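You operate a simulated robot arm through the tools that you are given. There is no shell and no other tool. Be economical: measure what you need, move in short steps, check, and stop when the job is done.

The job below is to be done with a simulated robot arm. You get a single attempt, and the scene is never put back.

JOB
Spin the used filter off into the free drain cup, then spin the new, ready-oiled one on by hand.

The check looks at the end state, three seconds after you hand in, the way a careful person would. Anything else that was tipped, shoved, dropped, spilled or broken makes it a failure.

ROBOT AND FRAMES
A 5-joint arm with a two-finger parallel gripper, fixed in place. Base frame: the origin is at the foot of the arm, x ahead of it, y to its left, z up; the work surface is at about z = 2.4. Units: cm, degrees, N and s.
With the tool pointing down near the work surface it reaches from about 24 to 68 cm from the base axis. Its first joint turns from -66.0 to 66.0 degrees. The tool tilts only in the upright plane through the base axis and itself; it spins freely about its own axis. Payload 2.9 kg.
The TCP is the grasp point between the finger pads, 3 cm short of the fingertips. In the tool frame z runs along the fingers and y along their closing line. The gripper opens to 11 cm. The fingers are 2 cm wide and 1 cm thick; the gripper's body (4.8 by 11.2 cm) begins 5.5 cm behind the TCP.
Orientation is that of the tool frame in the base frame, as [roll, pitch, yaw] about the fixed x, y, z axes, in that order (R = Rz(yaw) Ry(pitch) Rx(roll)). With the fingers straight down and closing along the base's y, the tool's x points along the base's -x, its y along +y and its z along -z.

CONTROLS
- The arm moves only by the tool move_arm. Its argument "deltas" is a list that holds one entry, the list of rows, each a list of 7 numbers: the shift along the base's x, y, z in cm, then the turn, a rotation vector about the base's x, y, z in degrees, then the gripper command, from -1 (shut) to 1 (fully open), values between in proportion. In form: [[[dx, dy, dz, wx, wy, wz, grip], ...]]. A call has 1 to 12 rows; each row shifts and turns the commanded pose from where the row before left it. A row lasts 0.2 s, in which the tool goes at most 5 cm and 8.6 degrees; a call with a longer step from one row to the next is refused whole, and so is a gripper value outside its range. Where a pose cannot be reached the arm comes as near as it can. A force on the tool above 40 N (or 10 N above the force at the start of the call, whichever is more), or a blocked arm, ends the call early, and 0.2 s more pass. The fingers move at their own pace (about 10.8 cm/s each) and stop on an object; they squeeze with about 44 N. The grip force told is the motor's: it shows also when the fingers shut on nothing. Time passes only in rows, and 0.2 s behind the last, so rows that do not move let the fingers close. It gives the time, the measured TCP pose, the force on the tool (base axes), the opening and the grip force at its end, in the units of the frame above (readings bear some noise), and new pictures: "show" is both (left out), scene, wrist or none.
- Cameras (640 x 400 px; columns grow to the right, rows downward): "scene" is fixed at [3.2, -44.47, 61.53]; the picture's right is [0.82, -0.57, 0.00], its down [-0.26, -0.37, -0.89] and it looks along [0.51, 0.73, -0.46] (base axes); focal length 361 px, centre (320, 200). "wrist" rides on the gripper at [7.2, 1.7, -10.3] in the tool frame; the picture's right is [-0.23, 0.97, 0.00], its down [-0.76, -0.18, -0.62] and it looks along [-0.61, -0.14, 0.78] (tool axes); focal length 222 px, centre (320, 200). There is no depth. A picture from a camera that has moved, and an enlarged one, comes with that camera's place and axes in the base frame and with its lens.
- zoom(camera, box): a new picture of the part [left, top, right, bottom] of that camera's present view, enlarged. No time passes.
- hand_in(): hands the job in; it is judged then, once.

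Go step by step. Nothing tells you positions but the pictures and the camera data: compare them with the known pose of the tool, close in by small moves and look again before you grip or let go. The budget is 120 turns and 170 pictures, counting those below and the enlarged ones. Unless the task says otherwise, let go and move clear before handing in, and close with one line.

The tools are called after "Emit:" by a JSON object that holds its "op" and its "data". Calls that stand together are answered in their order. move_arm: Moves the arm, as the interface text tells. Its arguments: {"type":"object","properties":{"deltas":{"type":"array"},"show":{"type":"string","enum":["both","scene","wrist","none"]}},"required":["deltas"]} The other tools are called the same way: zoom (camera, box) takes an enlarged picture of a part of a camera's view; hand_in () hands the job in.

At the start:

```text
time: 0.0
ee_pos: [28.98, 22.75, 37.61]
orientation: [-179.9, 0.0, -180.0]
ft_force: [-0.2, -1.4, 0.7]
gripper_width: 10.97
grip_force: 0.2
```

scene: 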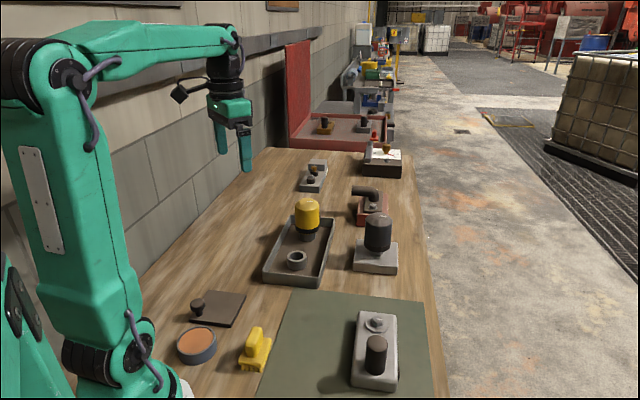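
wrist: 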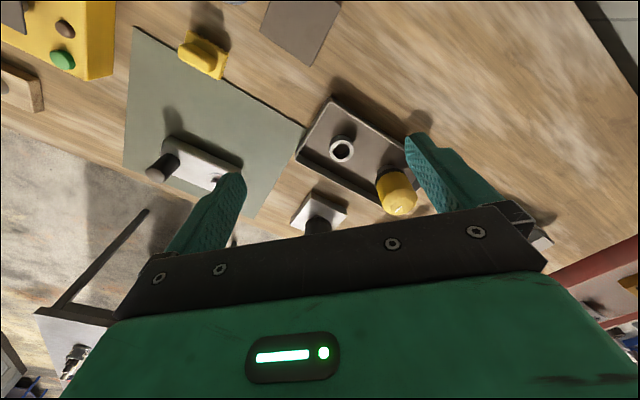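

I see a bench with a tray holding a yellow filter and an empty cup, and dark filters on grey blocks. I'll look closer before moving.

Emit:
{"op": "zoom", "data": {"camera": "scene", "box": [240, 140, 440, 290]}}

Emit:
{"op": "zoom", "data": {"camera": "scene", "box": [160, 270, 440, 400]}}

Emit:
{"op": "zoom", "data": {"camera": "wrist", "box": [120, 0, 460, 250]}}

```text
2.67 times, centred on (340, 215) of scene
camera zoom: at [3.2, -44.47, 61.53], right [0.82, -0.57, 0.0], down [-0.26, -0.37, -0.89], along [0.51, 0.73, -0.46], focal length 962 px, centre (267, 160)
```

zoom: 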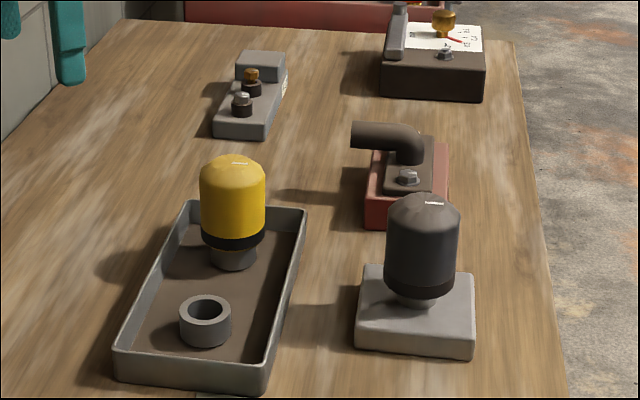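

```text
2.29 times, centred on (300, 335) of scene
camera zoom: at [3.2, -44.47, 61.53], right [0.82, -0.57, 0.0], down [-0.26, -0.37, -0.89], along [0.51, 0.73, -0.46], focal length 824 px, centre (366, -109)
```

zoom: 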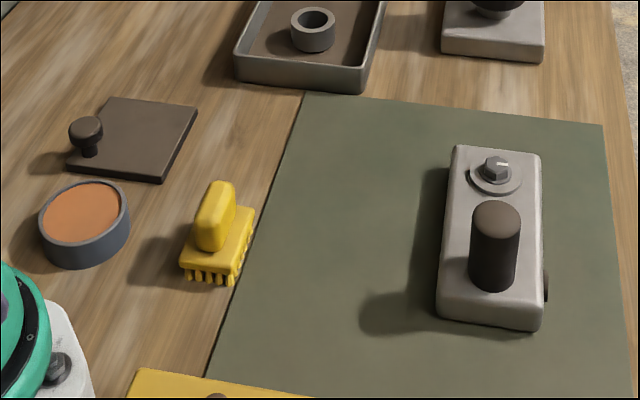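

```text
1.60 times, centred on (290, 125) of wrist
camera zoom: at [21.58, 24.51, 47.8], right [0.23, 0.97, 0.0], down [0.76, -0.18, 0.62], along [0.61, -0.14, -0.78], focal length 355 px, centre (368, 320)
```

zoom: 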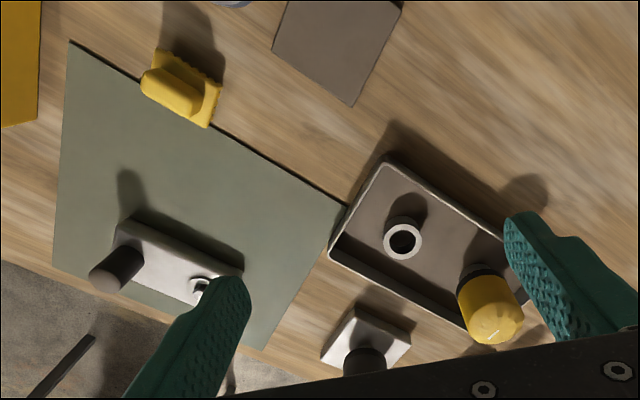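

The dark filter on the grey block, near (60, 11), looks like the used one. The yellow one stands in a tray cup near (50, 29), and the free cup is near (42, 21). I'll move above the area for a closer look.

Emit:
{"op": "move_arm", "data": {"deltas": [[[3.2, -1.62, -1.0, 0, 0, 0, 1], [3.2, -1.62, -1.0, 0, 0, 0, 1], [3.2, -1.62, -1.0, 0, 0, 0, 1], [3.2, -1.62, -1.0, 0, 0, 0, 1], [3.2, -1.62, -1.0, 0, 0, 0, 1], [3.2, -1.62, -1.0, 0, 0, 0, 1], [3.2, -1.62, -1.0, 0, 0, 0, 1]]]}}

```text
time: 1.6
ee_pos: [51.39, 11.34, 30.87]
orientation: [-180.0, 0.0, -179.9]
ft_force: [0.2, -0.3, -0.3]
gripper_width: 11.0
grip_force: 0.0
camera wrist: at [43.99, 13.05, 41.03], right [0.23, 0.97, 0.0], down [0.76, -0.18, 0.62], along [0.61, -0.14, -0.78], focal length 222 px, centre (320, 200)
```

scene: 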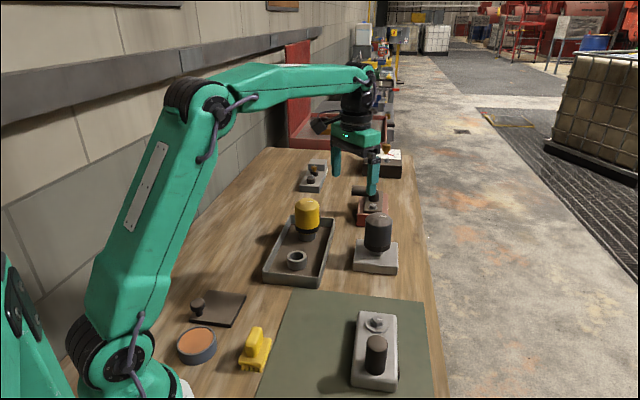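
wrist: 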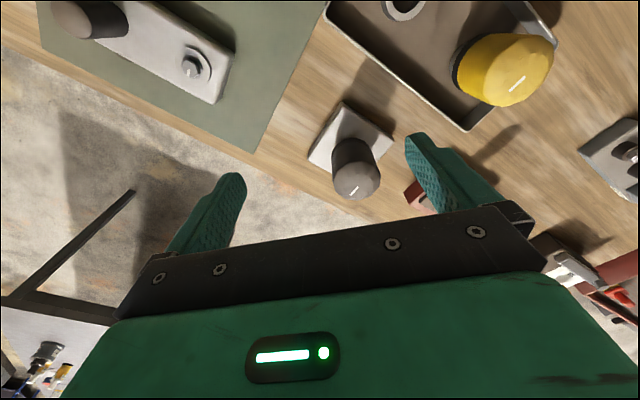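

The dark filter's top is roughly at (62.8, 14.3, 14). I'll zoom in both cameras to refine that.

Emit:
{"op": "zoom", "data": {"camera": "wrist", "box": [290, 80, 418, 220]}}

Emit:
{"op": "zoom", "data": {"camera": "scene", "box": [340, 200, 420, 280]}}

Emit:
{"op": "zoom", "data": {"camera": "wrist", "box": [320, 0, 580, 140]}}

Emit:
{"op": "zoom", "data": {"camera": "scene", "box": [260, 190, 340, 290]}}

```text
2.86 times, centred on (354, 150) of wrist
camera zoom: at [43.99, 13.05, 41.03], right [0.23, 0.97, 0.0], down [0.76, -0.18, 0.62], along [0.61, -0.14, -0.78], focal length 635 px, centre (223, 343)
```

zoom: 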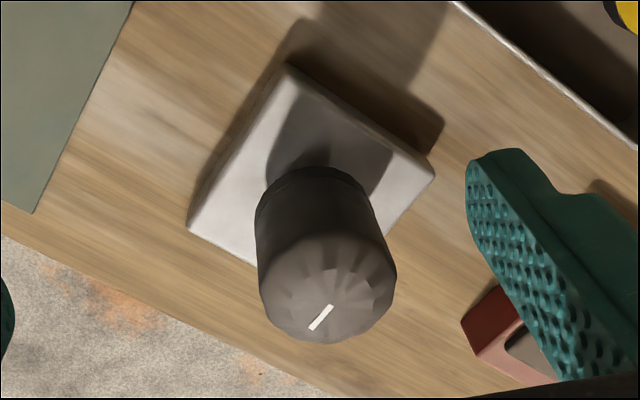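

```text
5.00 times, centred on (380, 240) of scene
camera zoom: at [3.2, -44.47, 61.53], right [0.82, -0.57, 0.0], down [-0.26, -0.37, -0.89], along [0.51, 0.73, -0.46], focal length 1803 px, centre (20, 0)
```

zoom: 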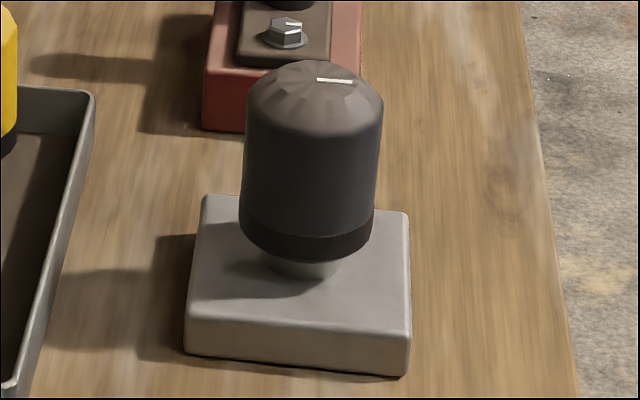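

```text
2.46 times, centred on (450, 70) of wrist
camera zoom: at [43.99, 13.05, 41.03], right [0.23, 0.97, 0.0], down [0.76, -0.18, 0.62], along [0.61, -0.14, -0.78], focal length 547 px, centre (0, 520)
```

zoom: 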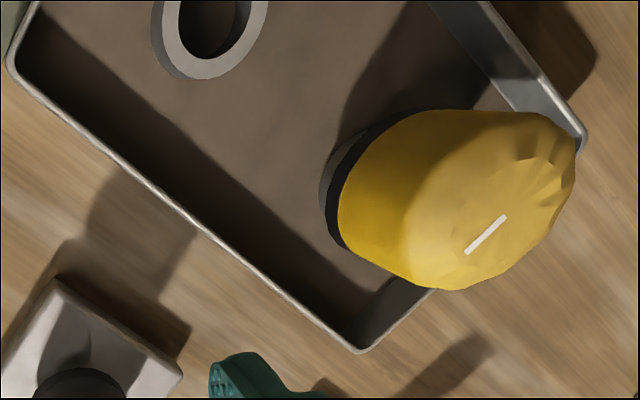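

```text
4.00 times, centred on (300, 240) of scene
camera zoom: at [3.2, -44.47, 61.53], right [0.82, -0.57, 0.0], down [-0.26, -0.37, -0.89], along [0.51, 0.73, -0.46], focal length 1442 px, centre (400, 40)
```

zoom: 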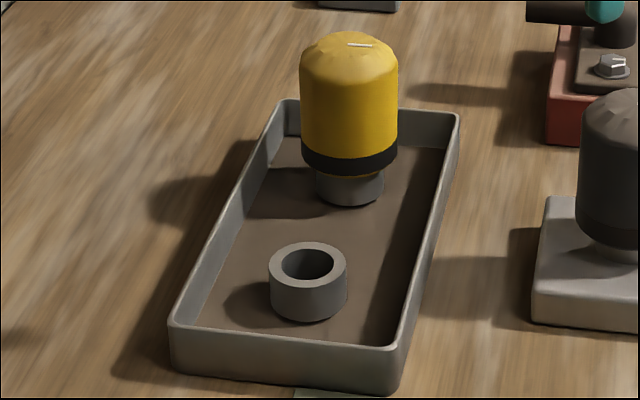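

The dark filter's axis comes out at about (63.1, 14.2), with the body from z≈5.6 to 14.5 and about 7.2 cm across. I'll hover above it with the fingertips clear of the top.

Emit:
{"op": "move_arm", "data": {"deltas": [[[3.9, 0.95, -1.5, 0, 0, 0, 1], [3.9, 0.95, -2.5, 0, 0, 0, 1], [3.9, 0.95, -2.5, 0, 0, 0, 1], [0, 0, -3.0, 0, 0, 0, 1], [0, 0, 0, 0, 0, 0, 1]]]}}

```text
time: 2.8
ee_pos: [62.89, 14.29, 21.6]
orientation: [-179.9, 0.0, -180.0]
ft_force: [-0.2, 0.6, -0.2]
gripper_width: 11.0
grip_force: 0.2
camera wrist: at [55.51, 16.05, 31.87], right [0.23, 0.97, 0.0], down [0.76, -0.18, 0.62], along [0.61, -0.14, -0.78], focal length 222 px, centre (320, 200)
```

scene: 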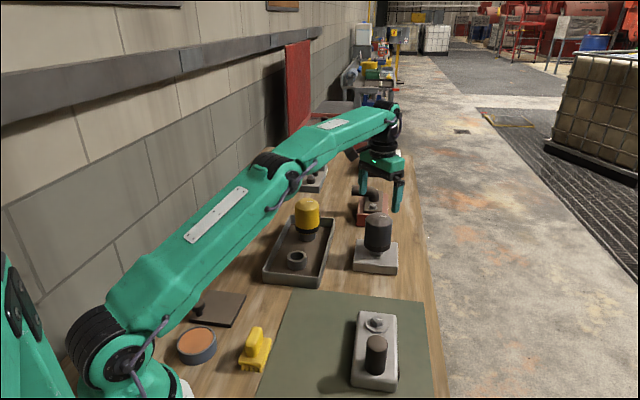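
wrist: 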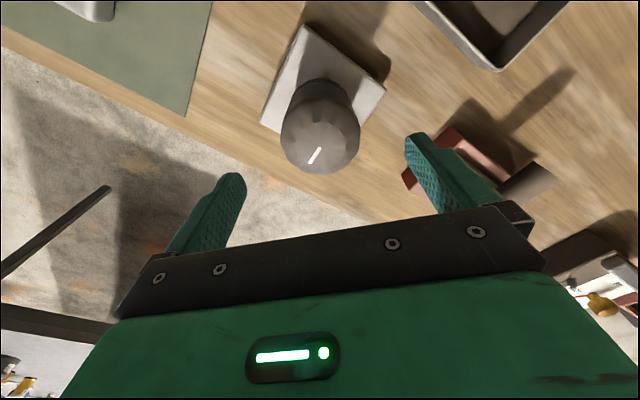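

Laterally the filter is centred under the tool. I'll turn the tool a quarter turn and check the other axis the same way.

Emit:
{"op": "move_arm", "data": {"deltas": [[[0, 0, 0, 0, 0, -8.2, 1], [0, 0, 0, 0, 0, -8.2, 1], [0, 0, 0, 0, 0, -8.2, 1], [0, 0, 0, 0, 0, -8.2, 1], [0, 0, 0, 0, 0, -8.2, 1], [0, 0, 0, 0, 0, -8.2, 1], [0, 0, 0, 0, 0, -8.2, 1], [0, 0, 0, 0, 0, -8.2, 1], [0, 0, 0, 0, 0, -8.2, 1], [0, 0, 0, 0, 0, -8.2, 1], [0, 0, 0, 0, 0, -8.0, 1]]], "show": "wrist"}}

Emit:
{"op": "zoom", "data": {"camera": "wrist", "box": [240, 50, 400, 190]}}

```text
time: 5.2
ee_pos: [63.04, 14.3, 21.08]
orientation: [-179.9, 0.0, 89.9]
ft_force: [-0.1, -0.1, -0.1]
gripper_width: 11.0
grip_force: 0.1
camera wrist: at [64.67, 21.62, 31.35], right [0.97, -0.23, 0.0], down [-0.18, -0.76, 0.62], along [-0.14, -0.61, -0.78], focal length 222 px, centre (320, 200)
```

wrist: 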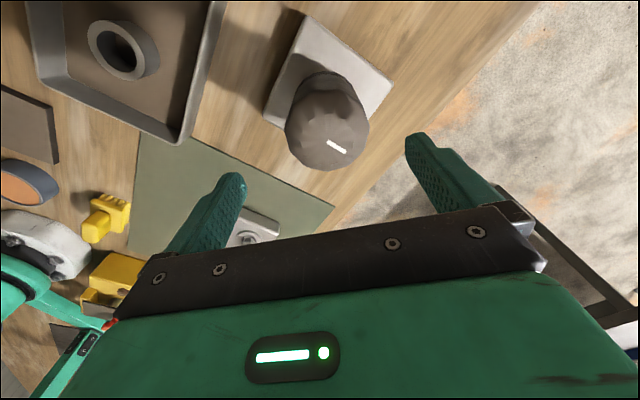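

```text
2.86 times, centred on (320, 120) of wrist
camera zoom: at [64.67, 21.62, 31.35], right [0.97, -0.23, 0.0], down [-0.18, -0.76, 0.62], along [-0.14, -0.61, -0.78], focal length 635 px, centre (320, 429)
```

zoom: 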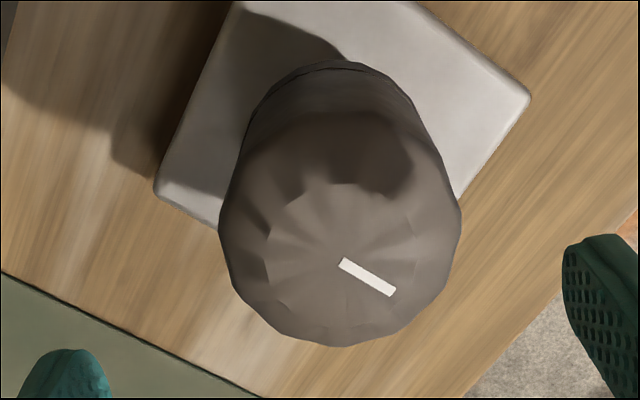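

The axis is at about (63.6, 14.2). I'll shift 0.55 cm in x and descend partway to check clearance.

Emit:
{"op": "move_arm", "data": {"deltas": [[[0.56, -0.1, 0, 0, 0, 0, 1], [0, 0, -2.5, 0, 0, 0, 1], [0, 0, -2.5, 0, 0, 0, 1], [0, 0, -2, 0, 0, 0, 1], [0, 0, -1, 0, 0, 0, 1], [0, 0, 0, 0, 0, 0, 1]]]}}

Emit:
{"op": "zoom", "data": {"camera": "scene", "box": [330, 160, 430, 280]}}

```text
time: 6.6
ee_pos: [63.69, 14.11, 13.25]
orientation: [180.0, 0.0, 90.0]
ft_force: [0.2, 0.3, -0.3]
gripper_width: 11.01
grip_force: 0.1
camera wrist: at [65.26, 21.49, 23.35], right [0.97, -0.23, 0.0], down [-0.18, -0.76, 0.62], along [-0.14, -0.61, -0.78], focal length 222 px, centre (320, 200)
```

scene: 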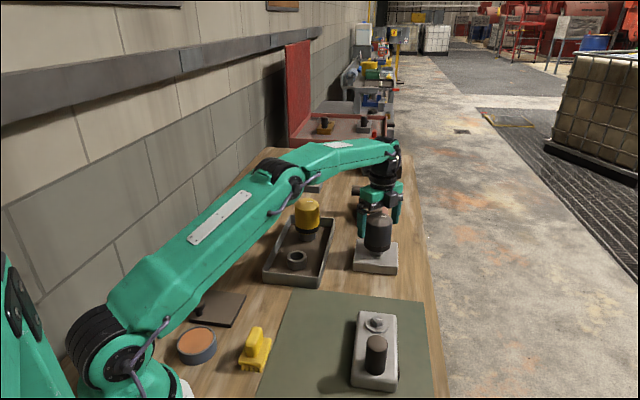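
wrist: 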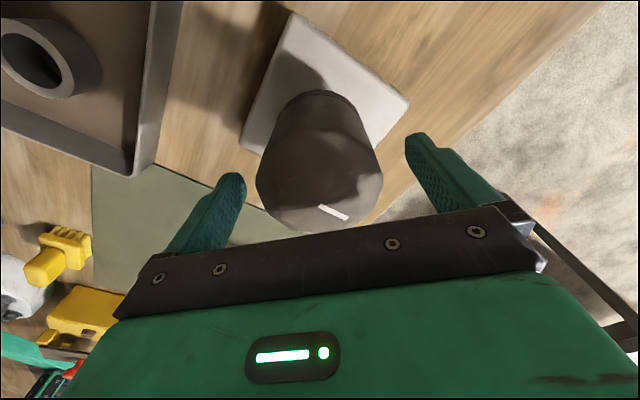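

```text
3.33 times, centred on (380, 220) of scene
camera zoom: at [3.2, -44.47, 61.53], right [0.82, -0.57, 0.0], down [-0.26, -0.37, -0.89], along [0.51, 0.73, -0.46], focal length 1202 px, centre (120, 133)
```

zoom: 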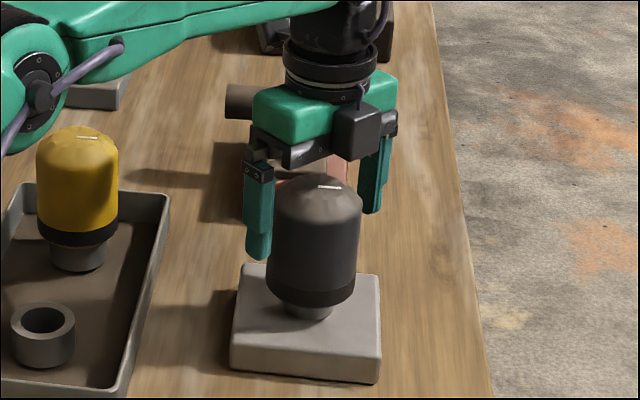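

Centred. I'll descend to z≈11 and close.

Emit:
{"op": "move_arm", "data": {"deltas": [[[0, 0, -1.2, 0, 0, 0, 1], [0, 0, -1.2, 0, 0, 0, 1], [0, 0, 0, 0, 0, 0, 1], [0, 0, 0, 0, 0, 0, -1], [0, 0, 0, 0, 0, 0, -1], [0, 0, 0, 0, 0, 0, -1]]]}}

```text
time: 8.0
ee_pos: [63.61, 14.15, 10.57]
orientation: [-179.8, 0.0, 90.0]
ft_force: [-15.3, -3.1, 1.7]
gripper_width: 7.09
grip_force: 43.8
camera wrist: at [65.21, 21.47, 20.77], right [0.97, -0.23, 0.0], down [-0.18, -0.76, 0.62], along [-0.14, -0.61, -0.78], focal length 222 px, centre (320, 200)
```

scene: 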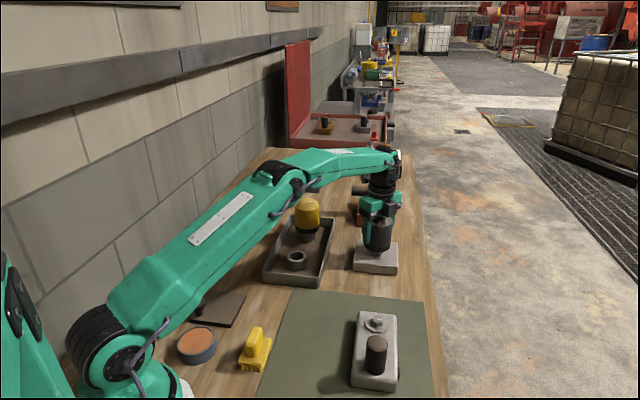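
wrist: 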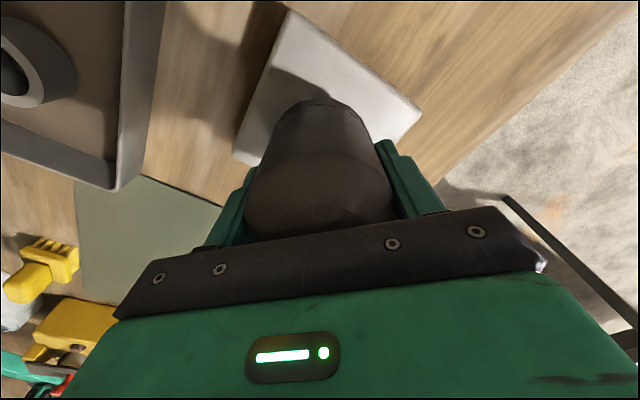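

Gripped at 7.1 cm with some side load in x. I'll relieve that, then begin turning anticlockwise, seen from above.

Emit:
{"op": "move_arm", "data": {"deltas": [[[-0.15, 0, 0, 0, 0, 0, -1], [0, 0, 0, 0, 0, 0, -1]]], "show": "none"}}

```text
time: 8.6
ee_pos: [63.66, 14.12, 10.61]
orientation: [180.0, -0.1, 90.0]
ft_force: [12.9, -2.9, -2.5]
gripper_width: 7.06
grip_force: 43.5
```

Emit:
{"op": "move_arm", "data": {"deltas": [[[0.07, -0.02, 0, 0, 0, 0, -1], [0, 0, 0, 0, 0, 4, -1], [0, 0, 0, 0, 0, 4, -1], [0, 0, 0, 0, 0, 4, -1], [0, 0, 0, 0, 0, 4, -1], [0, 0, 0, 0, 0, 4, -1], [0, 0, 0, 0, 0, 0, -1]]]}}

```text
time: 10.2
ee_pos: [63.63, 14.14, 10.61]
orientation: [179.6, 0.0, 110.1]
ft_force: [38.1, 3.1, -4.7]
gripper_width: 7.08
grip_force: 43.9
camera wrist: at [62.51, 21.58, 20.9], right [0.99, 0.12, 0.01], down [0.09, -0.78, 0.62], along [0.08, -0.62, -0.78], focal length 222 px, centre (320, 200)
```

scene: 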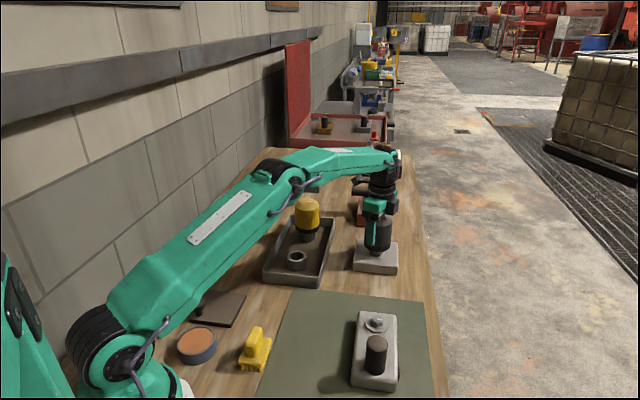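
wrist: 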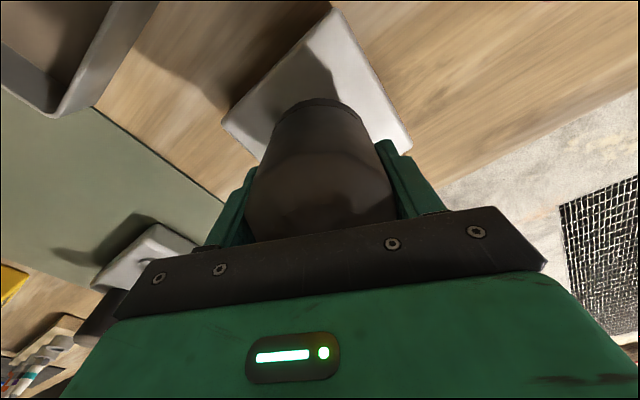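

Emit:
{"op": "move_arm", "data": {"deltas": [[[0.18, 0.02, 0.0, 0, 0, 0, -1], [0, 0, 0, 0, 0, 0, -1]]], "show": "none"}}

```text
time: 10.8
ee_pos: [63.69, 14.19, 10.55]
orientation: [-179.7, 0.0, 110.0]
ft_force: [-15.2, -6.5, 0.1]
gripper_width: 7.07
grip_force: 43.9
```

Emit:
{"op": "move_arm", "data": {"deltas": [[[-0.05, -0.02, 0, 0, 0, 5, -1], [0, 0, 0, 0, 0, 6, -1], [0, 0, 0, 0, 0, 6, -1], [0, 0, 0, 0, 0, 6, -1], [0, 0, 0, 0, 0, 6, -1], [0, 0, 0, 0, 0, 6, -1], [0, 0, 0, 0, 0, 0, -1]]], "show": "wrist"}}

Emit:
{"op": "zoom", "data": {"camera": "scene", "box": [340, 180, 420, 280]}}

```text
time: 12.4
ee_pos: [63.63, 14.07, 10.77]
orientation: [-179.9, 0.1, 145.1]
ft_force: [-23.8, 1.9, 2.1]
gripper_width: 7.08
grip_force: 44.4
camera wrist: at [58.54, 19.73, 20.96], right [0.74, 0.67, 0.0], down [0.52, -0.58, 0.62], along [0.42, -0.46, -0.78], focal length 222 px, centre (320, 200)
```

wrist: 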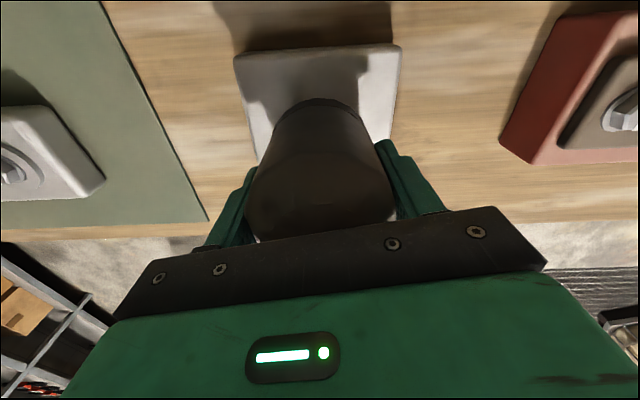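

```text
4.00 times, centred on (380, 230) of scene
camera zoom: at [3.2, -44.48, 61.53], right [0.82, -0.57, 0.0], down [-0.26, -0.37, -0.89], along [0.51, 0.73, -0.46], focal length 1442 px, centre (80, 80)
```

zoom: 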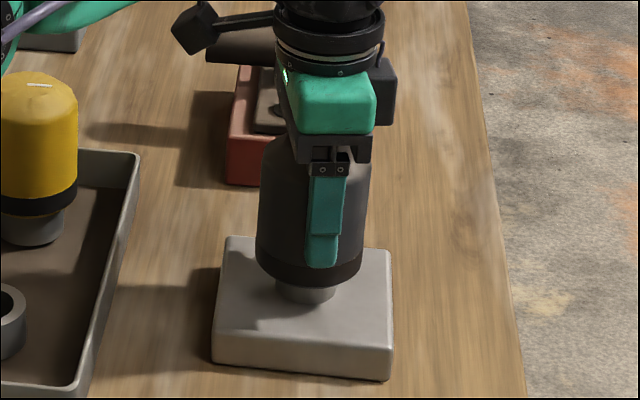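

Emit:
{"op": "move_arm", "data": {"deltas": [[[-0.07, 0, 0, 0, 0, 5, -1], [0, 0, 0.02, 0, 0, 8, -1], [0, 0, 0.02, 0, 0, 8, -1], [0, 0, 0.02, 0, 0, 8, -1], [0, 0, 0.02, 0, 0, 8, -1], [0, 0, 0.02, 0, 0, 8, -1], [0, 0, 0, 0, 0, 0, -1]]], "show": "none"}}

Emit:
{"op": "zoom", "data": {"camera": "scene", "box": [340, 180, 420, 280]}}

```text
time: 14.0
ee_pos: [63.55, 14.11, 10.9]
orientation: [-180.0, 0.2, -170.0]
ft_force: [3.2, -6.6, 8.7]
gripper_width: 7.07
grip_force: 43.8
```

```text
4.00 times, centred on (380, 230) of scene
camera zoom: at [3.2, -44.48, 61.53], right [0.82, -0.58, 0.0], down [-0.26, -0.37, -0.89], along [0.51, 0.73, -0.46], focal length 1442 px, centre (80, 80)
```

zoom: 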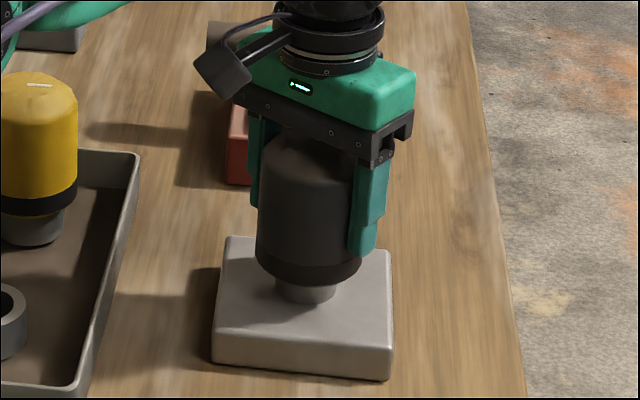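

The filter is turning and rising: z is up about 0.3 cm over 100°. I'll continue, following the rise.

Emit:
{"op": "move_arm", "data": {"deltas": [[[-0.01, -0.02, 0.1, 0, 0, 8, -1], [0, 0, 0.03, 0, 0, 8, -1], [0, 0, 0.03, 0, 0, 8, -1], [0, 0, 0.03, 0, 0, 8, -1], [0, 0, 0.03, 0, 0, 8, -1], [0, 0, 0.03, 0, 0, 8, -1], [0, 0, 0.03, 0, 0, 8, -1], [0, 0, 0, 0, 0, 0, -1]]], "show": "none"}}

Emit:
{"op": "zoom", "data": {"camera": "scene", "box": [340, 180, 420, 280]}}

```text
time: 15.8
ee_pos: [63.71, 14.04, 11.06]
orientation: [-179.8, 0.1, -113.9]
ft_force: [34.6, -2.6, -4.6]
gripper_width: 7.07
grip_force: 44.5
```

```text
4.00 times, centred on (380, 230) of scene
camera zoom: at [3.21, -44.47, 61.53], right [0.82, -0.58, 0.0], down [-0.26, -0.37, -0.89], along [0.51, 0.73, -0.46], focal length 1442 px, centre (80, 80)
```

zoom: 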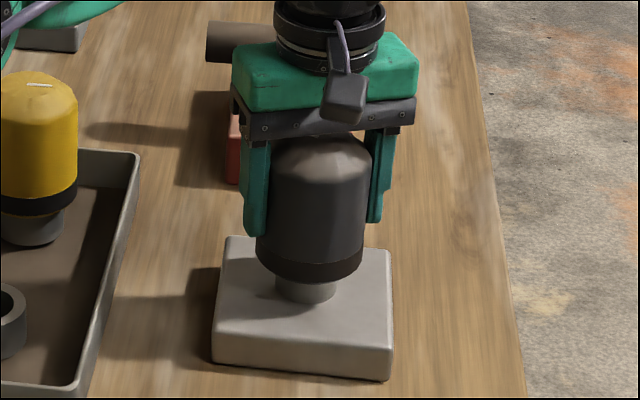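

Emit:
{"op": "move_arm", "data": {"deltas": [[[0.1, 0, 0, 0, 0, 8, -1], [0, 0, 0.02, 0, 0, 8, -1], [0, 0, 0.02, 0, 0, 8, -1], [0, 0, 0.02, 0, 0, 8, -1], [0, 0, 0.02, 0, 0, 8, -1], [0, 0, 0.02, 0, 0, 8, -1], [0, 0, 0.02, 0, 0, 8, -1], [0, 0, 0, 0, 0, 0, -1]]], "show": "none"}}

```text
time: 17.6
ee_pos: [63.78, 14.06, 11.08]
orientation: [-179.9, 0.0, -57.9]
ft_force: [19.8, -8.3, 4.9]
gripper_width: 7.02
grip_force: 44.0
```

Emit:
{"op": "move_arm", "data": {"deltas": [[[0.06, -0.02, 0.03, 0, 0, 8, -1], [0, 0, 0.02, 0, 0, 8, -1], [0, 0, 0.02, 0, 0, 8, -1], [0, 0, 0.02, 0, 0, 8, -1], [0, 0, 0.02, 0, 0, 8, -1], [0, 0, 0.02, 0, 0, 8, -1], [0, 0, 0.02, 0, 0, 8, -1], [0, 0, 0, 0, 0, 0, -1]]], "show": "none"}}

Emit:
{"op": "zoom", "data": {"camera": "scene", "box": [340, 180, 420, 280]}}

```text
time: 19.4
ee_pos: [63.73, 14.18, 11.33]
orientation: [180.0, 0.1, -1.8]
ft_force: [-12.2, 0.1, 6.1]
gripper_width: 7.07
grip_force: 44.2
```

```text
4.00 times, centred on (380, 230) of scene
camera zoom: at [3.2, -44.48, 61.53], right [0.82, -0.57, 0.0], down [-0.26, -0.37, -0.89], along [0.51, 0.73, -0.46], focal length 1442 px, centre (80, 80)
```

zoom: 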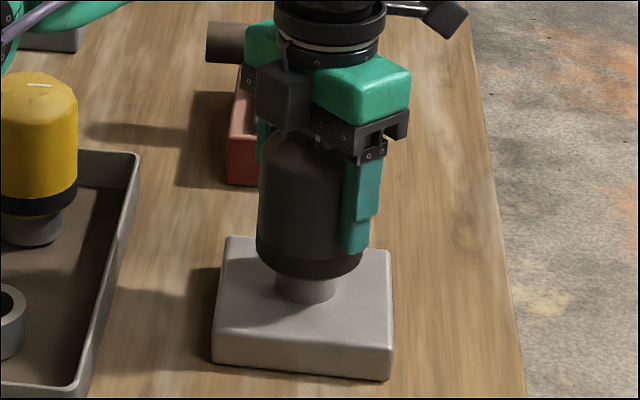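

The gap is growing, so the thread is coming off. I'll continue.

Emit:
{"op": "move_arm", "data": {"deltas": [[[-0.03, 0, 0.04, 0, 0, 8, -1], [0, 0, 0.022, 0, 0, 8, -1], [0, 0, 0.022, 0, 0, 8, -1], [0, 0, 0.022, 0, 0, 8, -1], [0, 0, 0.022, 0, 0, 8, -1], [0, 0, 0.022, 0, 0, 8, -1], [0, 0, 0.022, 0, 0, 8, -1], [0, 0, 0.022, 0, 0, 8, -1], [0, 0, 0, 0, 0, 0, -1]]], "show": "none"}}

```text
time: 21.4
ee_pos: [63.6, 14.39, 11.35]
orientation: [-179.9, 0.1, 5.3]
ft_force: [0.6, -20.6, 1.9]
gripper_width: 7.05
grip_force: 43.9
out of reach, approached as far as the arm can: row 1, 2, 3, 4, 5, 6, 7, 8
```

The tool's spin reached its limit at yaw ≈5°. I'll let go, wind the tool back around the filter, and regrip.

Emit:
{"op": "move_arm", "data": {"deltas": [[[0, 0, 0, 0, 0, 0, 1], [0, 0, 0, 0, 0, 0, 1], [0, 0, 0, 0, 0, 0, 1], [0, 0, 0, 0, 0, -8, 1], [0, 0, 0, 0, 0, 0, 1]]], "show": "none"}}

```text
time: 22.6
ee_pos: [63.57, 14.53, 11.52]
orientation: [179.9, 0.0, -2.7]
ft_force: [0.4, 0.0, -0.4]
gripper_width: 11.0
grip_force: 0.1
```

Emit:
{"op": "move_arm", "data": {"deltas": [[[0.05, -0.38, 0, 0, 0, 0, 1], [0, 0, 0, 0, 0, -8.5, 1], [0, 0, 0, 0, 0, -8.5, 1], [0, 0, 0, 0, 0, -8.5, 1], [0, 0, 0, 0, 0, -8.5, 1], [0, 0, 0, 0, 0, -8.5, 1], [0, 0, 0, 0, 0, -8.5, 1], [0, 0, 0, 0, 0, -8.5, 1], [0, 0, 0, 0, 0, -8.5, 1], [0, 0, 0, 0, 0, -8.5, 1], [0, 0, 0, 0, 0, -8.5, 1], [0, 0, 0, 0, 0, -8.5, 1]]], "show": "wrist"}}

Emit:
{"op": "zoom", "data": {"camera": "scene", "box": [340, 180, 420, 280]}}

```text
time: 25.2
ee_pos: [63.5, 14.26, 11.42]
orientation: [179.9, 0.0, -96.3]
ft_force: [-0.6, -0.4, -0.5]
gripper_width: 11.0
grip_force: 0.0
camera wrist: at [61.02, 7.29, 21.73], right [-0.94, 0.33, 0.0], down [0.26, 0.74, 0.62], along [0.21, 0.59, -0.78], focal length 222 px, centre (320, 200)
```

wrist: 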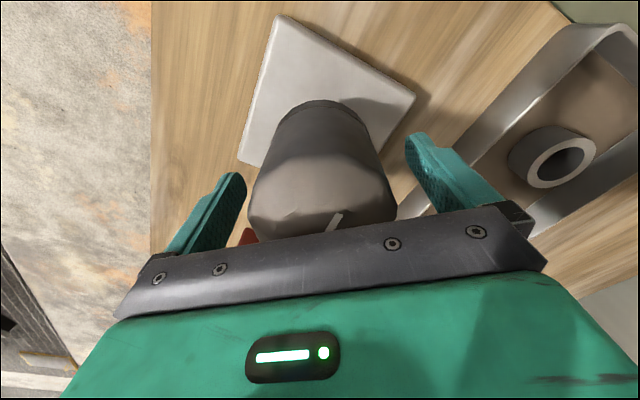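

```text
4.00 times, centred on (380, 230) of scene
camera zoom: at [3.2, -44.47, 61.53], right [0.82, -0.57, 0.0], down [-0.26, -0.37, -0.89], along [0.51, 0.73, -0.46], focal length 1442 px, centre (80, 80)
```

zoom: 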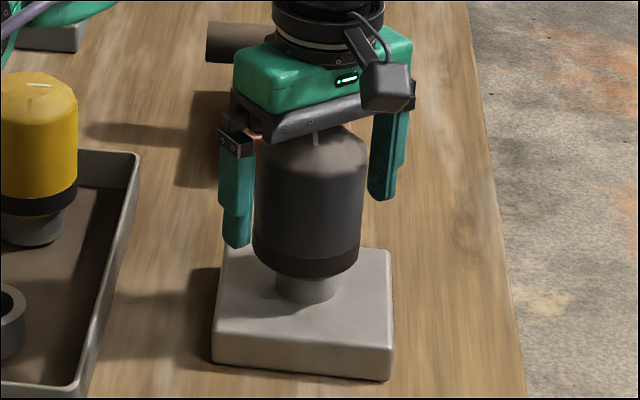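

I'll regrip here and check whether the filter is already free with a small lift.

Emit:
{"op": "move_arm", "data": {"deltas": [[[-0.1, 0, 0, 0, 0, 0, 1], [0, 0, 0, 0, 0, 0, -1], [0, 0, 0, 0, 0, 0, -1], [0, 0, 0, 0, 0, 0, -1], [0, 0, 0.1, 0, 0, 0, -1], [0, 0, 0, 0, 0, 0, -1]]], "show": "none"}}

```text
time: 26.6
ee_pos: [63.56, 14.25, 11.47]
orientation: [179.9, 0.1, -96.1]
ft_force: [3.1, -1.8, -2.1]
gripper_width: 7.1
grip_force: 43.8
```

Emit:
{"op": "move_arm", "data": {"deltas": [[[0, 0, 0.15, 0, 0, 0, -1], [0, 0, 0.1, 0, 0, 0, -1], [0, 0, 0, 0, 0, 0, -1]]], "show": "none"}}

Emit:
{"op": "zoom", "data": {"camera": "scene", "box": [340, 180, 420, 280]}}

```text
time: 27.4
ee_pos: [63.63, 14.24, 11.8]
orientation: [179.9, 0.1, -96.1]
ft_force: [2.3, -3.4, -4.7]
gripper_width: 7.05
grip_force: 43.9
```

```text
4.00 times, centred on (380, 230) of scene
camera zoom: at [3.2, -44.47, 61.53], right [0.82, -0.57, 0.0], down [-0.26, -0.37, -0.89], along [0.51, 0.73, -0.46], focal length 1442 px, centre (80, 80)
```

zoom: 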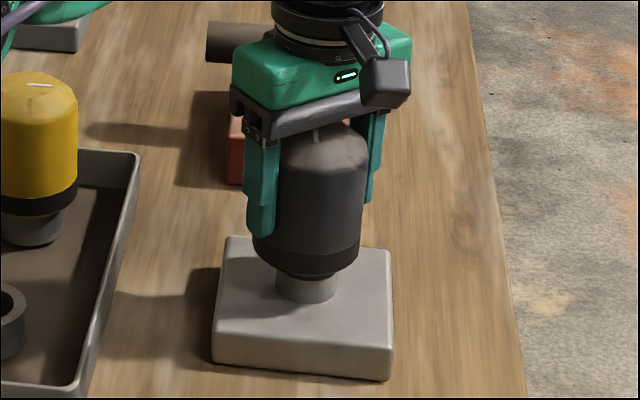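

It lifts freely with only its weight, so it is off the thread. I'll lift it straight up.

Emit:
{"op": "move_arm", "data": {"deltas": [[[0, 0, 0.3, 0, 0, 0, -1], [0, 0, 0.5, 0, 0, 0, -1], [0, 0, 1, 0, 0, 0, -1], [0, 0, 2, 0, 0, 0, -1], [0, 0, 2, 0, 0, 0, -1], [0, 0, 2, 0, 0, 0, -1], [0, 0, 0, 0, 0, 0, -1]]]}}

Emit:
{"op": "zoom", "data": {"camera": "scene", "box": [280, 160, 440, 290]}}

```text
time: 29.0
ee_pos: [63.5, 14.15, 19.59]
orientation: [-180.0, 0.0, -96.2]
ft_force: [-0.3, 0.2, -3.1]
gripper_width: 7.05
grip_force: 43.6
camera wrist: at [60.93, 7.26, 29.87], right [-0.94, 0.33, 0.0], down [0.26, 0.74, 0.62], along [0.2, 0.59, -0.78], focal length 222 px, centre (320, 200)
```

scene: 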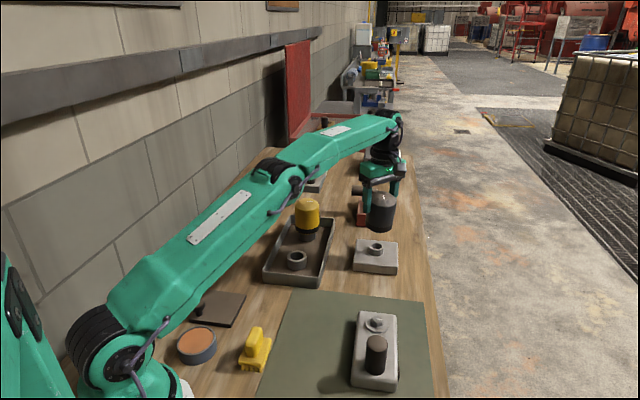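
wrist: 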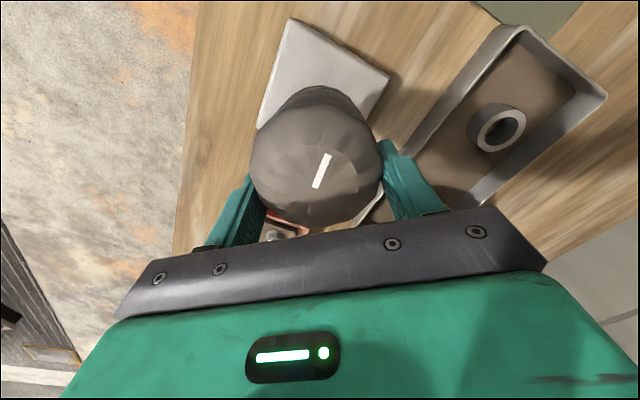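

```text
3.08 times, centred on (360, 225) of scene
camera zoom: at [3.2, -44.47, 61.53], right [0.82, -0.57, 0.0], down [-0.26, -0.37, -0.89], along [0.51, 0.73, -0.46], focal length 1110 px, centre (197, 123)
```

zoom: 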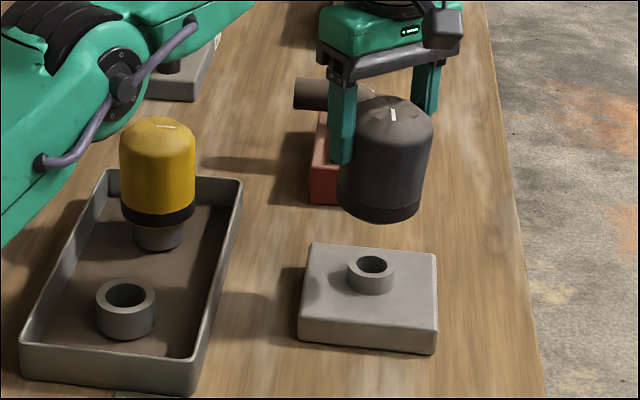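

The filter seems to sit lower in the fingers than before. I'll look closely.

Emit:
{"op": "zoom", "data": {"camera": "scene", "box": [345, 150, 425, 240]}}

Emit:
{"op": "zoom", "data": {"camera": "wrist", "box": [220, 70, 420, 250]}}

```text
4.44 times, centred on (385, 195) of scene
camera zoom: at [3.2, -44.47, 61.53], right [0.82, -0.57, 0.0], down [-0.26, -0.37, -0.89], along [0.51, 0.73, -0.46], focal length 1603 px, centre (31, 222)
```

zoom: 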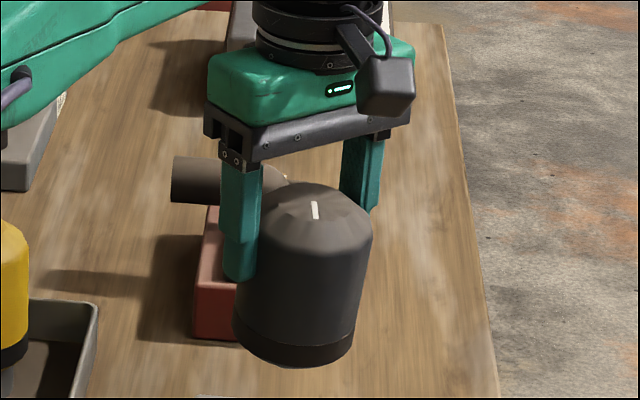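

```text
2.22 times, centred on (320, 160) of wrist
camera zoom: at [60.93, 7.26, 29.87], right [-0.94, 0.33, 0.0], down [0.26, 0.74, 0.62], along [0.2, 0.59, -0.78], focal length 494 px, centre (320, 289)
```

zoom: 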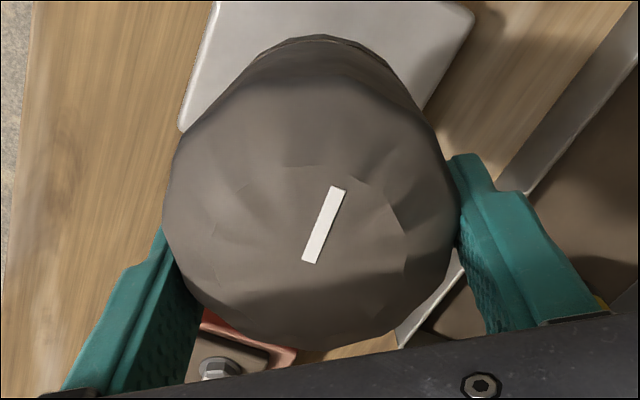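

The filter slipped about 4 cm down in the grip and is slightly tilted, but it's held. I'll carry it slowly to above the free cup, near (43.7, 23.5), and look again.

Emit:
{"op": "move_arm", "data": {"deltas": [[[-0.8, 0.4, 0.2, 0, 0, 0, -1], [-1.5, 0.7, 0.3, 0, 0, 0, -1], [-1.8, 0.85, 0.2, 0, 0, 0, -1], [-1.8, 0.85, 0, 0, 0, 0, -1], [-1.8, 0.85, 0, 0, 0, 0, -1], [-1.8, 0.85, 0, 0, 0, 0, -1], [-1.8, 0.85, 0, 0, 0, 0, -1], [-1.8, 0.85, 0, 0, 0, 0, -1], [-1.5, 0.85, 0, 0, 0, 0, -1], [-1.0, 0.5, 0, 0, 0, 0, -1], [-0.5, 0.2, 0, 0, 0, 0, -1]]]}}

Emit:
{"op": "zoom", "data": {"camera": "scene", "box": [230, 150, 350, 290]}}

```text
time: 31.4
ee_pos: [47.49, 21.91, 20.31]
orientation: [179.9, 0.0, -96.2]
ft_force: [0.5, 0.1, -3.7]
gripper_width: 7.05
grip_force: 43.9
camera wrist: at [44.87, 14.99, 30.58], right [-0.94, 0.33, 0.0], down [0.26, 0.74, 0.62], along [0.21, 0.59, -0.78], focal length 222 px, centre (320, 200)
```

scene: 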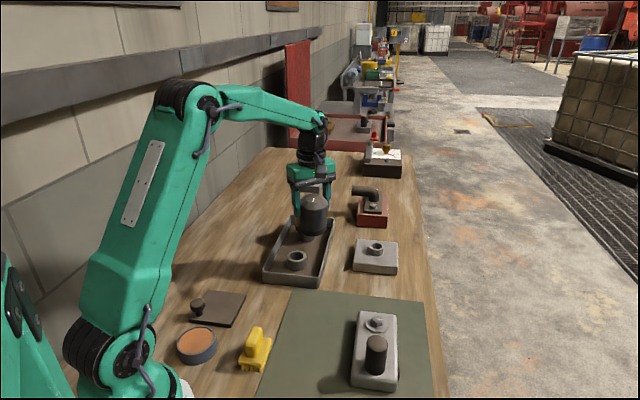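
wrist: 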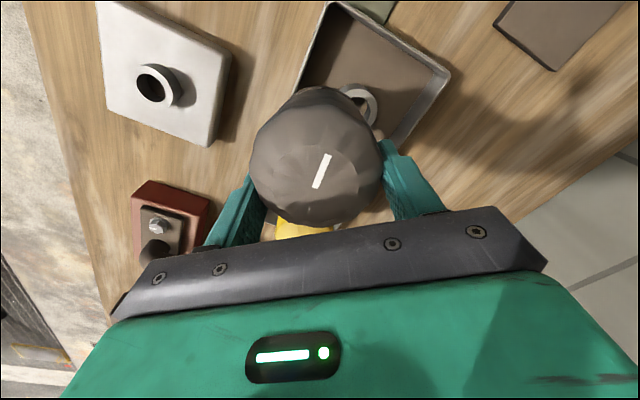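

```text
2.86 times, centred on (290, 220) of scene
camera zoom: at [3.2, -44.47, 61.53], right [0.82, -0.57, 0.0], down [-0.26, -0.37, -0.89], along [0.51, 0.73, -0.46], focal length 1030 px, centre (406, 143)
```

zoom: 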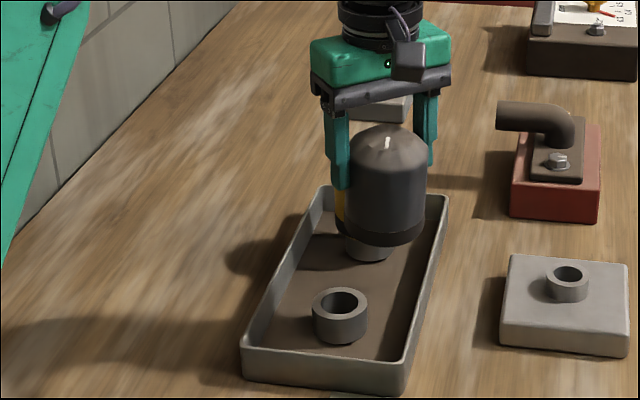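

Cup refined to about (43.0, 22.8). I'll move over it and descend partway.

Emit:
{"op": "move_arm", "data": {"deltas": [[[-1.3, 0.2, 0, 0, 0, 0, -1], [-1.5, 0.3, 0, 0, 0, 0, -1], [-1.2, 0.3, 0, 0, 0, 0, -1], [-0.5, 0.1, -0.5, 0, 0, 0, -1], [0, 0, -1.0, 0, 0, 0, -1], [0, 0, -1.0, 0, 0, 0, -1], [0, 0, -0.5, 0, 0, 0, -1], [0, 0, 0, 0, 0, 0, -1]]]}}

Emit:
{"op": "zoom", "data": {"camera": "scene", "box": [240, 180, 360, 290]}}

Emit:
{"op": "zoom", "data": {"camera": "wrist", "box": [230, 30, 410, 230]}}

```text
time: 33.2
ee_pos: [42.97, 22.76, 17.36]
orientation: [179.9, -0.1, -96.1]
ft_force: [0.4, -0.6, -3.6]
gripper_width: 7.04
grip_force: 44.1
camera wrist: at [40.42, 15.81, 27.61], right [-0.94, 0.33, 0.0], down [0.26, 0.74, 0.62], along [0.21, 0.59, -0.78], focal length 222 px, centre (320, 200)
```

scene: 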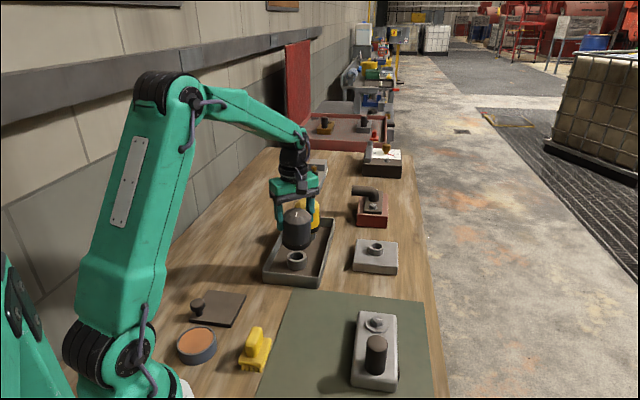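
wrist: 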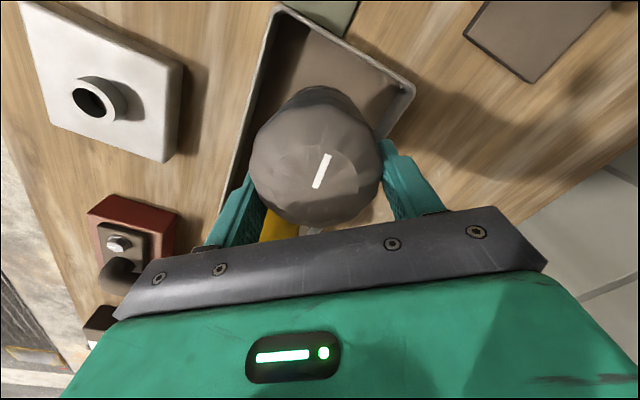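

```text
3.64 times, centred on (300, 235) of scene
camera zoom: at [3.2, -44.47, 61.53], right [0.82, -0.57, 0.0], down [-0.26, -0.37, -0.89], along [0.51, 0.73, -0.46], focal length 1311 px, centre (393, 73)
```

zoom: 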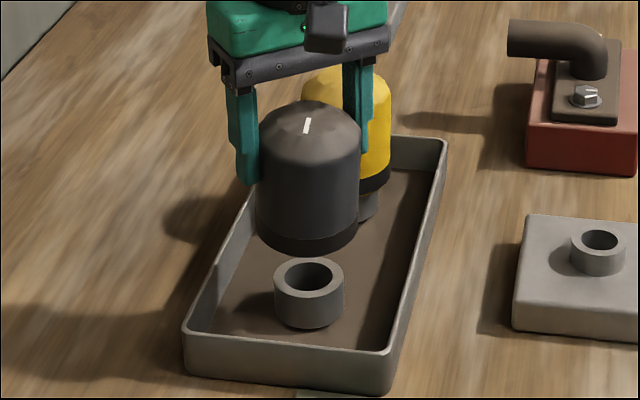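

```text
2.00 times, centred on (320, 130) of wrist
camera zoom: at [40.42, 15.81, 27.61], right [-0.94, 0.33, 0.0], down [0.26, 0.74, 0.62], along [0.21, 0.59, -0.78], focal length 444 px, centre (320, 340)
```

zoom: 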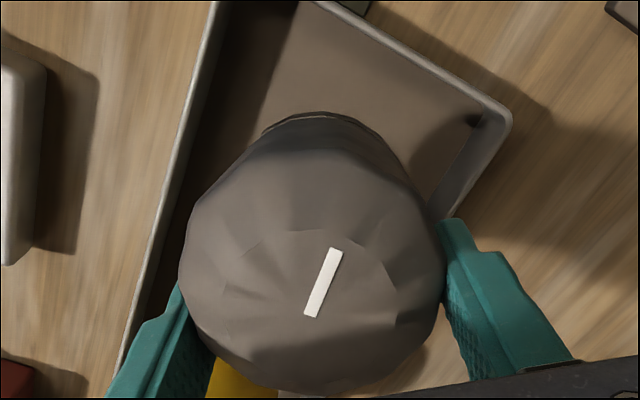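

The filter bottom is centred over the cup within about 0.2 cm. I'll descend gently towards the rim.

Emit:
{"op": "move_arm", "data": {"deltas": [[[0.05, 0.2, -0.8, 0, 0, 0, -1], [0, 0, -0.8, 0, 0, 0, -1], [0, 0, -0.8, 0, 0, 0, -1], [0, 0, -0.4, 0, 0, 0, -1], [0, 0, 0, 0, 0, 0, -1]]], "show": "wrist"}}

Emit:
{"op": "zoom", "data": {"camera": "scene", "box": [260, 200, 340, 290]}}

```text
time: 34.4
ee_pos: [42.97, 23.01, 14.46]
orientation: [179.9, 0.0, -96.0]
ft_force: [-0.3, 0.4, -2.9]
gripper_width: 7.05
grip_force: 43.9
camera wrist: at [40.35, 16.08, 24.69], right [-0.94, 0.33, 0.0], down [0.26, 0.74, 0.62], along [0.21, 0.59, -0.78], focal length 222 px, centre (320, 200)
```

wrist: 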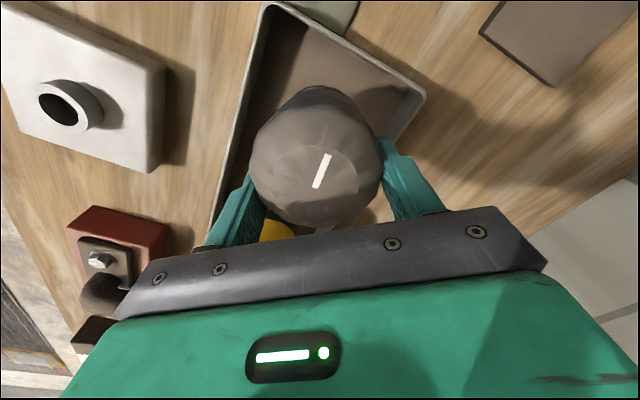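

```text
4.44 times, centred on (300, 245) of scene
camera zoom: at [3.2, -44.47, 61.53], right [0.82, -0.57, 0.0], down [-0.26, -0.37, -0.89], along [0.51, 0.73, -0.46], focal length 1603 px, centre (409, 0)
```

zoom: 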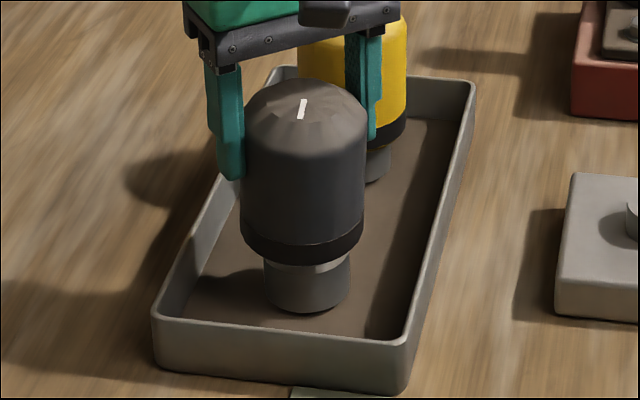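

Emit:
{"op": "move_arm", "data": {"deltas": [[[0.15, -0.1, -0.2, 0, 0, 0, -1], [0, 0, -0.2, 0, 0, 0, -1], [0, 0, -0.2, 0, 0, 0, -1], [0, 0, -0.2, 0, 0, 0, -1], [0, 0, 0, 0, 0, 0, -1]]], "show": "none"}}

Emit:
{"op": "zoom", "data": {"camera": "scene", "box": [260, 200, 340, 290]}}

```text
time: 35.6
ee_pos: [43.08, 22.95, 13.88]
orientation: [-179.9, 0.0, -96.0]
ft_force: [0.0, 0.1, -3.5]
gripper_width: 7.04
grip_force: 44.0
```

```text
4.44 times, centred on (300, 245) of scene
camera zoom: at [3.2, -44.47, 61.53], right [0.82, -0.57, 0.0], down [-0.26, -0.37, -0.89], along [0.51, 0.73, -0.46], focal length 1603 px, centre (409, 0)
```

zoom: 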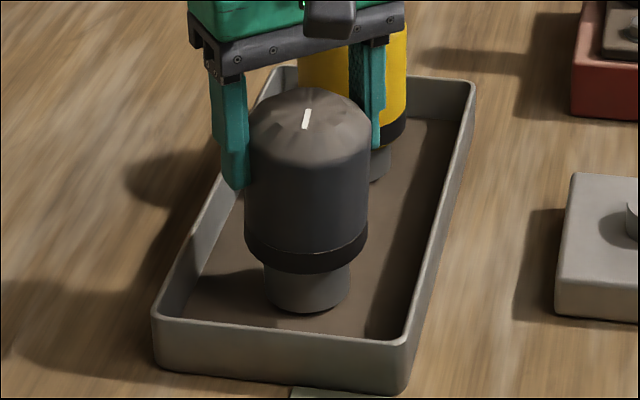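

Emit:
{"op": "move_arm", "data": {"deltas": [[[0, 0, -0.12, 0, 0, 0, -1], [0, 0, -0.12, 0, 0, 0, -1], [0, 0, -0.12, 0, 0, 0, -1], [0, 0, 0, 0, 0, 0, -1]]], "show": "none"}}

```text
time: 36.6
ee_pos: [43.21, 23.12, 13.62]
orientation: [-179.9, 0.2, -96.1]
ft_force: [-12.2, 2.9, 30.4]
gripper_width: 7.04
grip_force: 44.5
```

Contact: 30 N upward. I'll ease off slightly and look before releasing.

Emit:
{"op": "move_arm", "data": {"deltas": [[[0, 0, 0.05, 0, 0, 0, -1], [0, 0, 0, 0, 0, 0, -1]]], "show": "wrist"}}

Emit:
{"op": "zoom", "data": {"camera": "scene", "box": [260, 200, 340, 290]}}

```text
time: 37.2
ee_pos: [43.34, 22.95, 13.48]
orientation: [-179.9, 0.0, -96.1]
ft_force: [-5.8, 7.0, 23.8]
gripper_width: 7.06
grip_force: 43.6
camera wrist: at [40.65, 16.07, 23.75], right [-0.94, 0.33, 0.0], down [0.26, 0.74, 0.63], along [0.21, 0.59, -0.78], focal length 222 px, centre (320, 200)
```

wrist: 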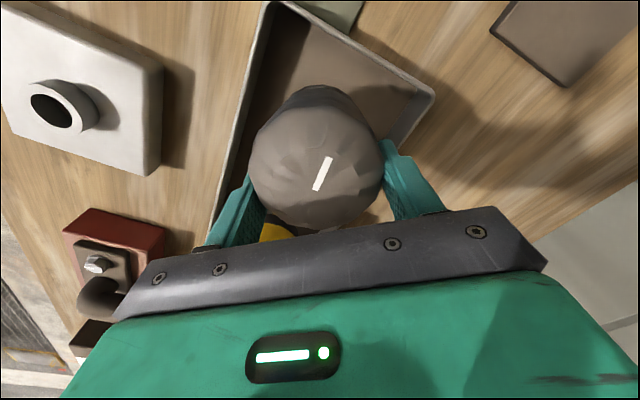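

```text
4.44 times, centred on (300, 245) of scene
camera zoom: at [3.19, -44.48, 61.53], right [0.82, -0.57, 0.0], down [-0.26, -0.37, -0.89], along [0.51, 0.73, -0.46], focal length 1603 px, centre (409, 0)
```

zoom: 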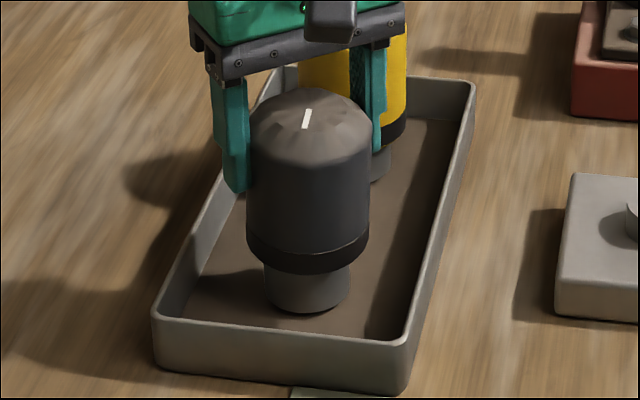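

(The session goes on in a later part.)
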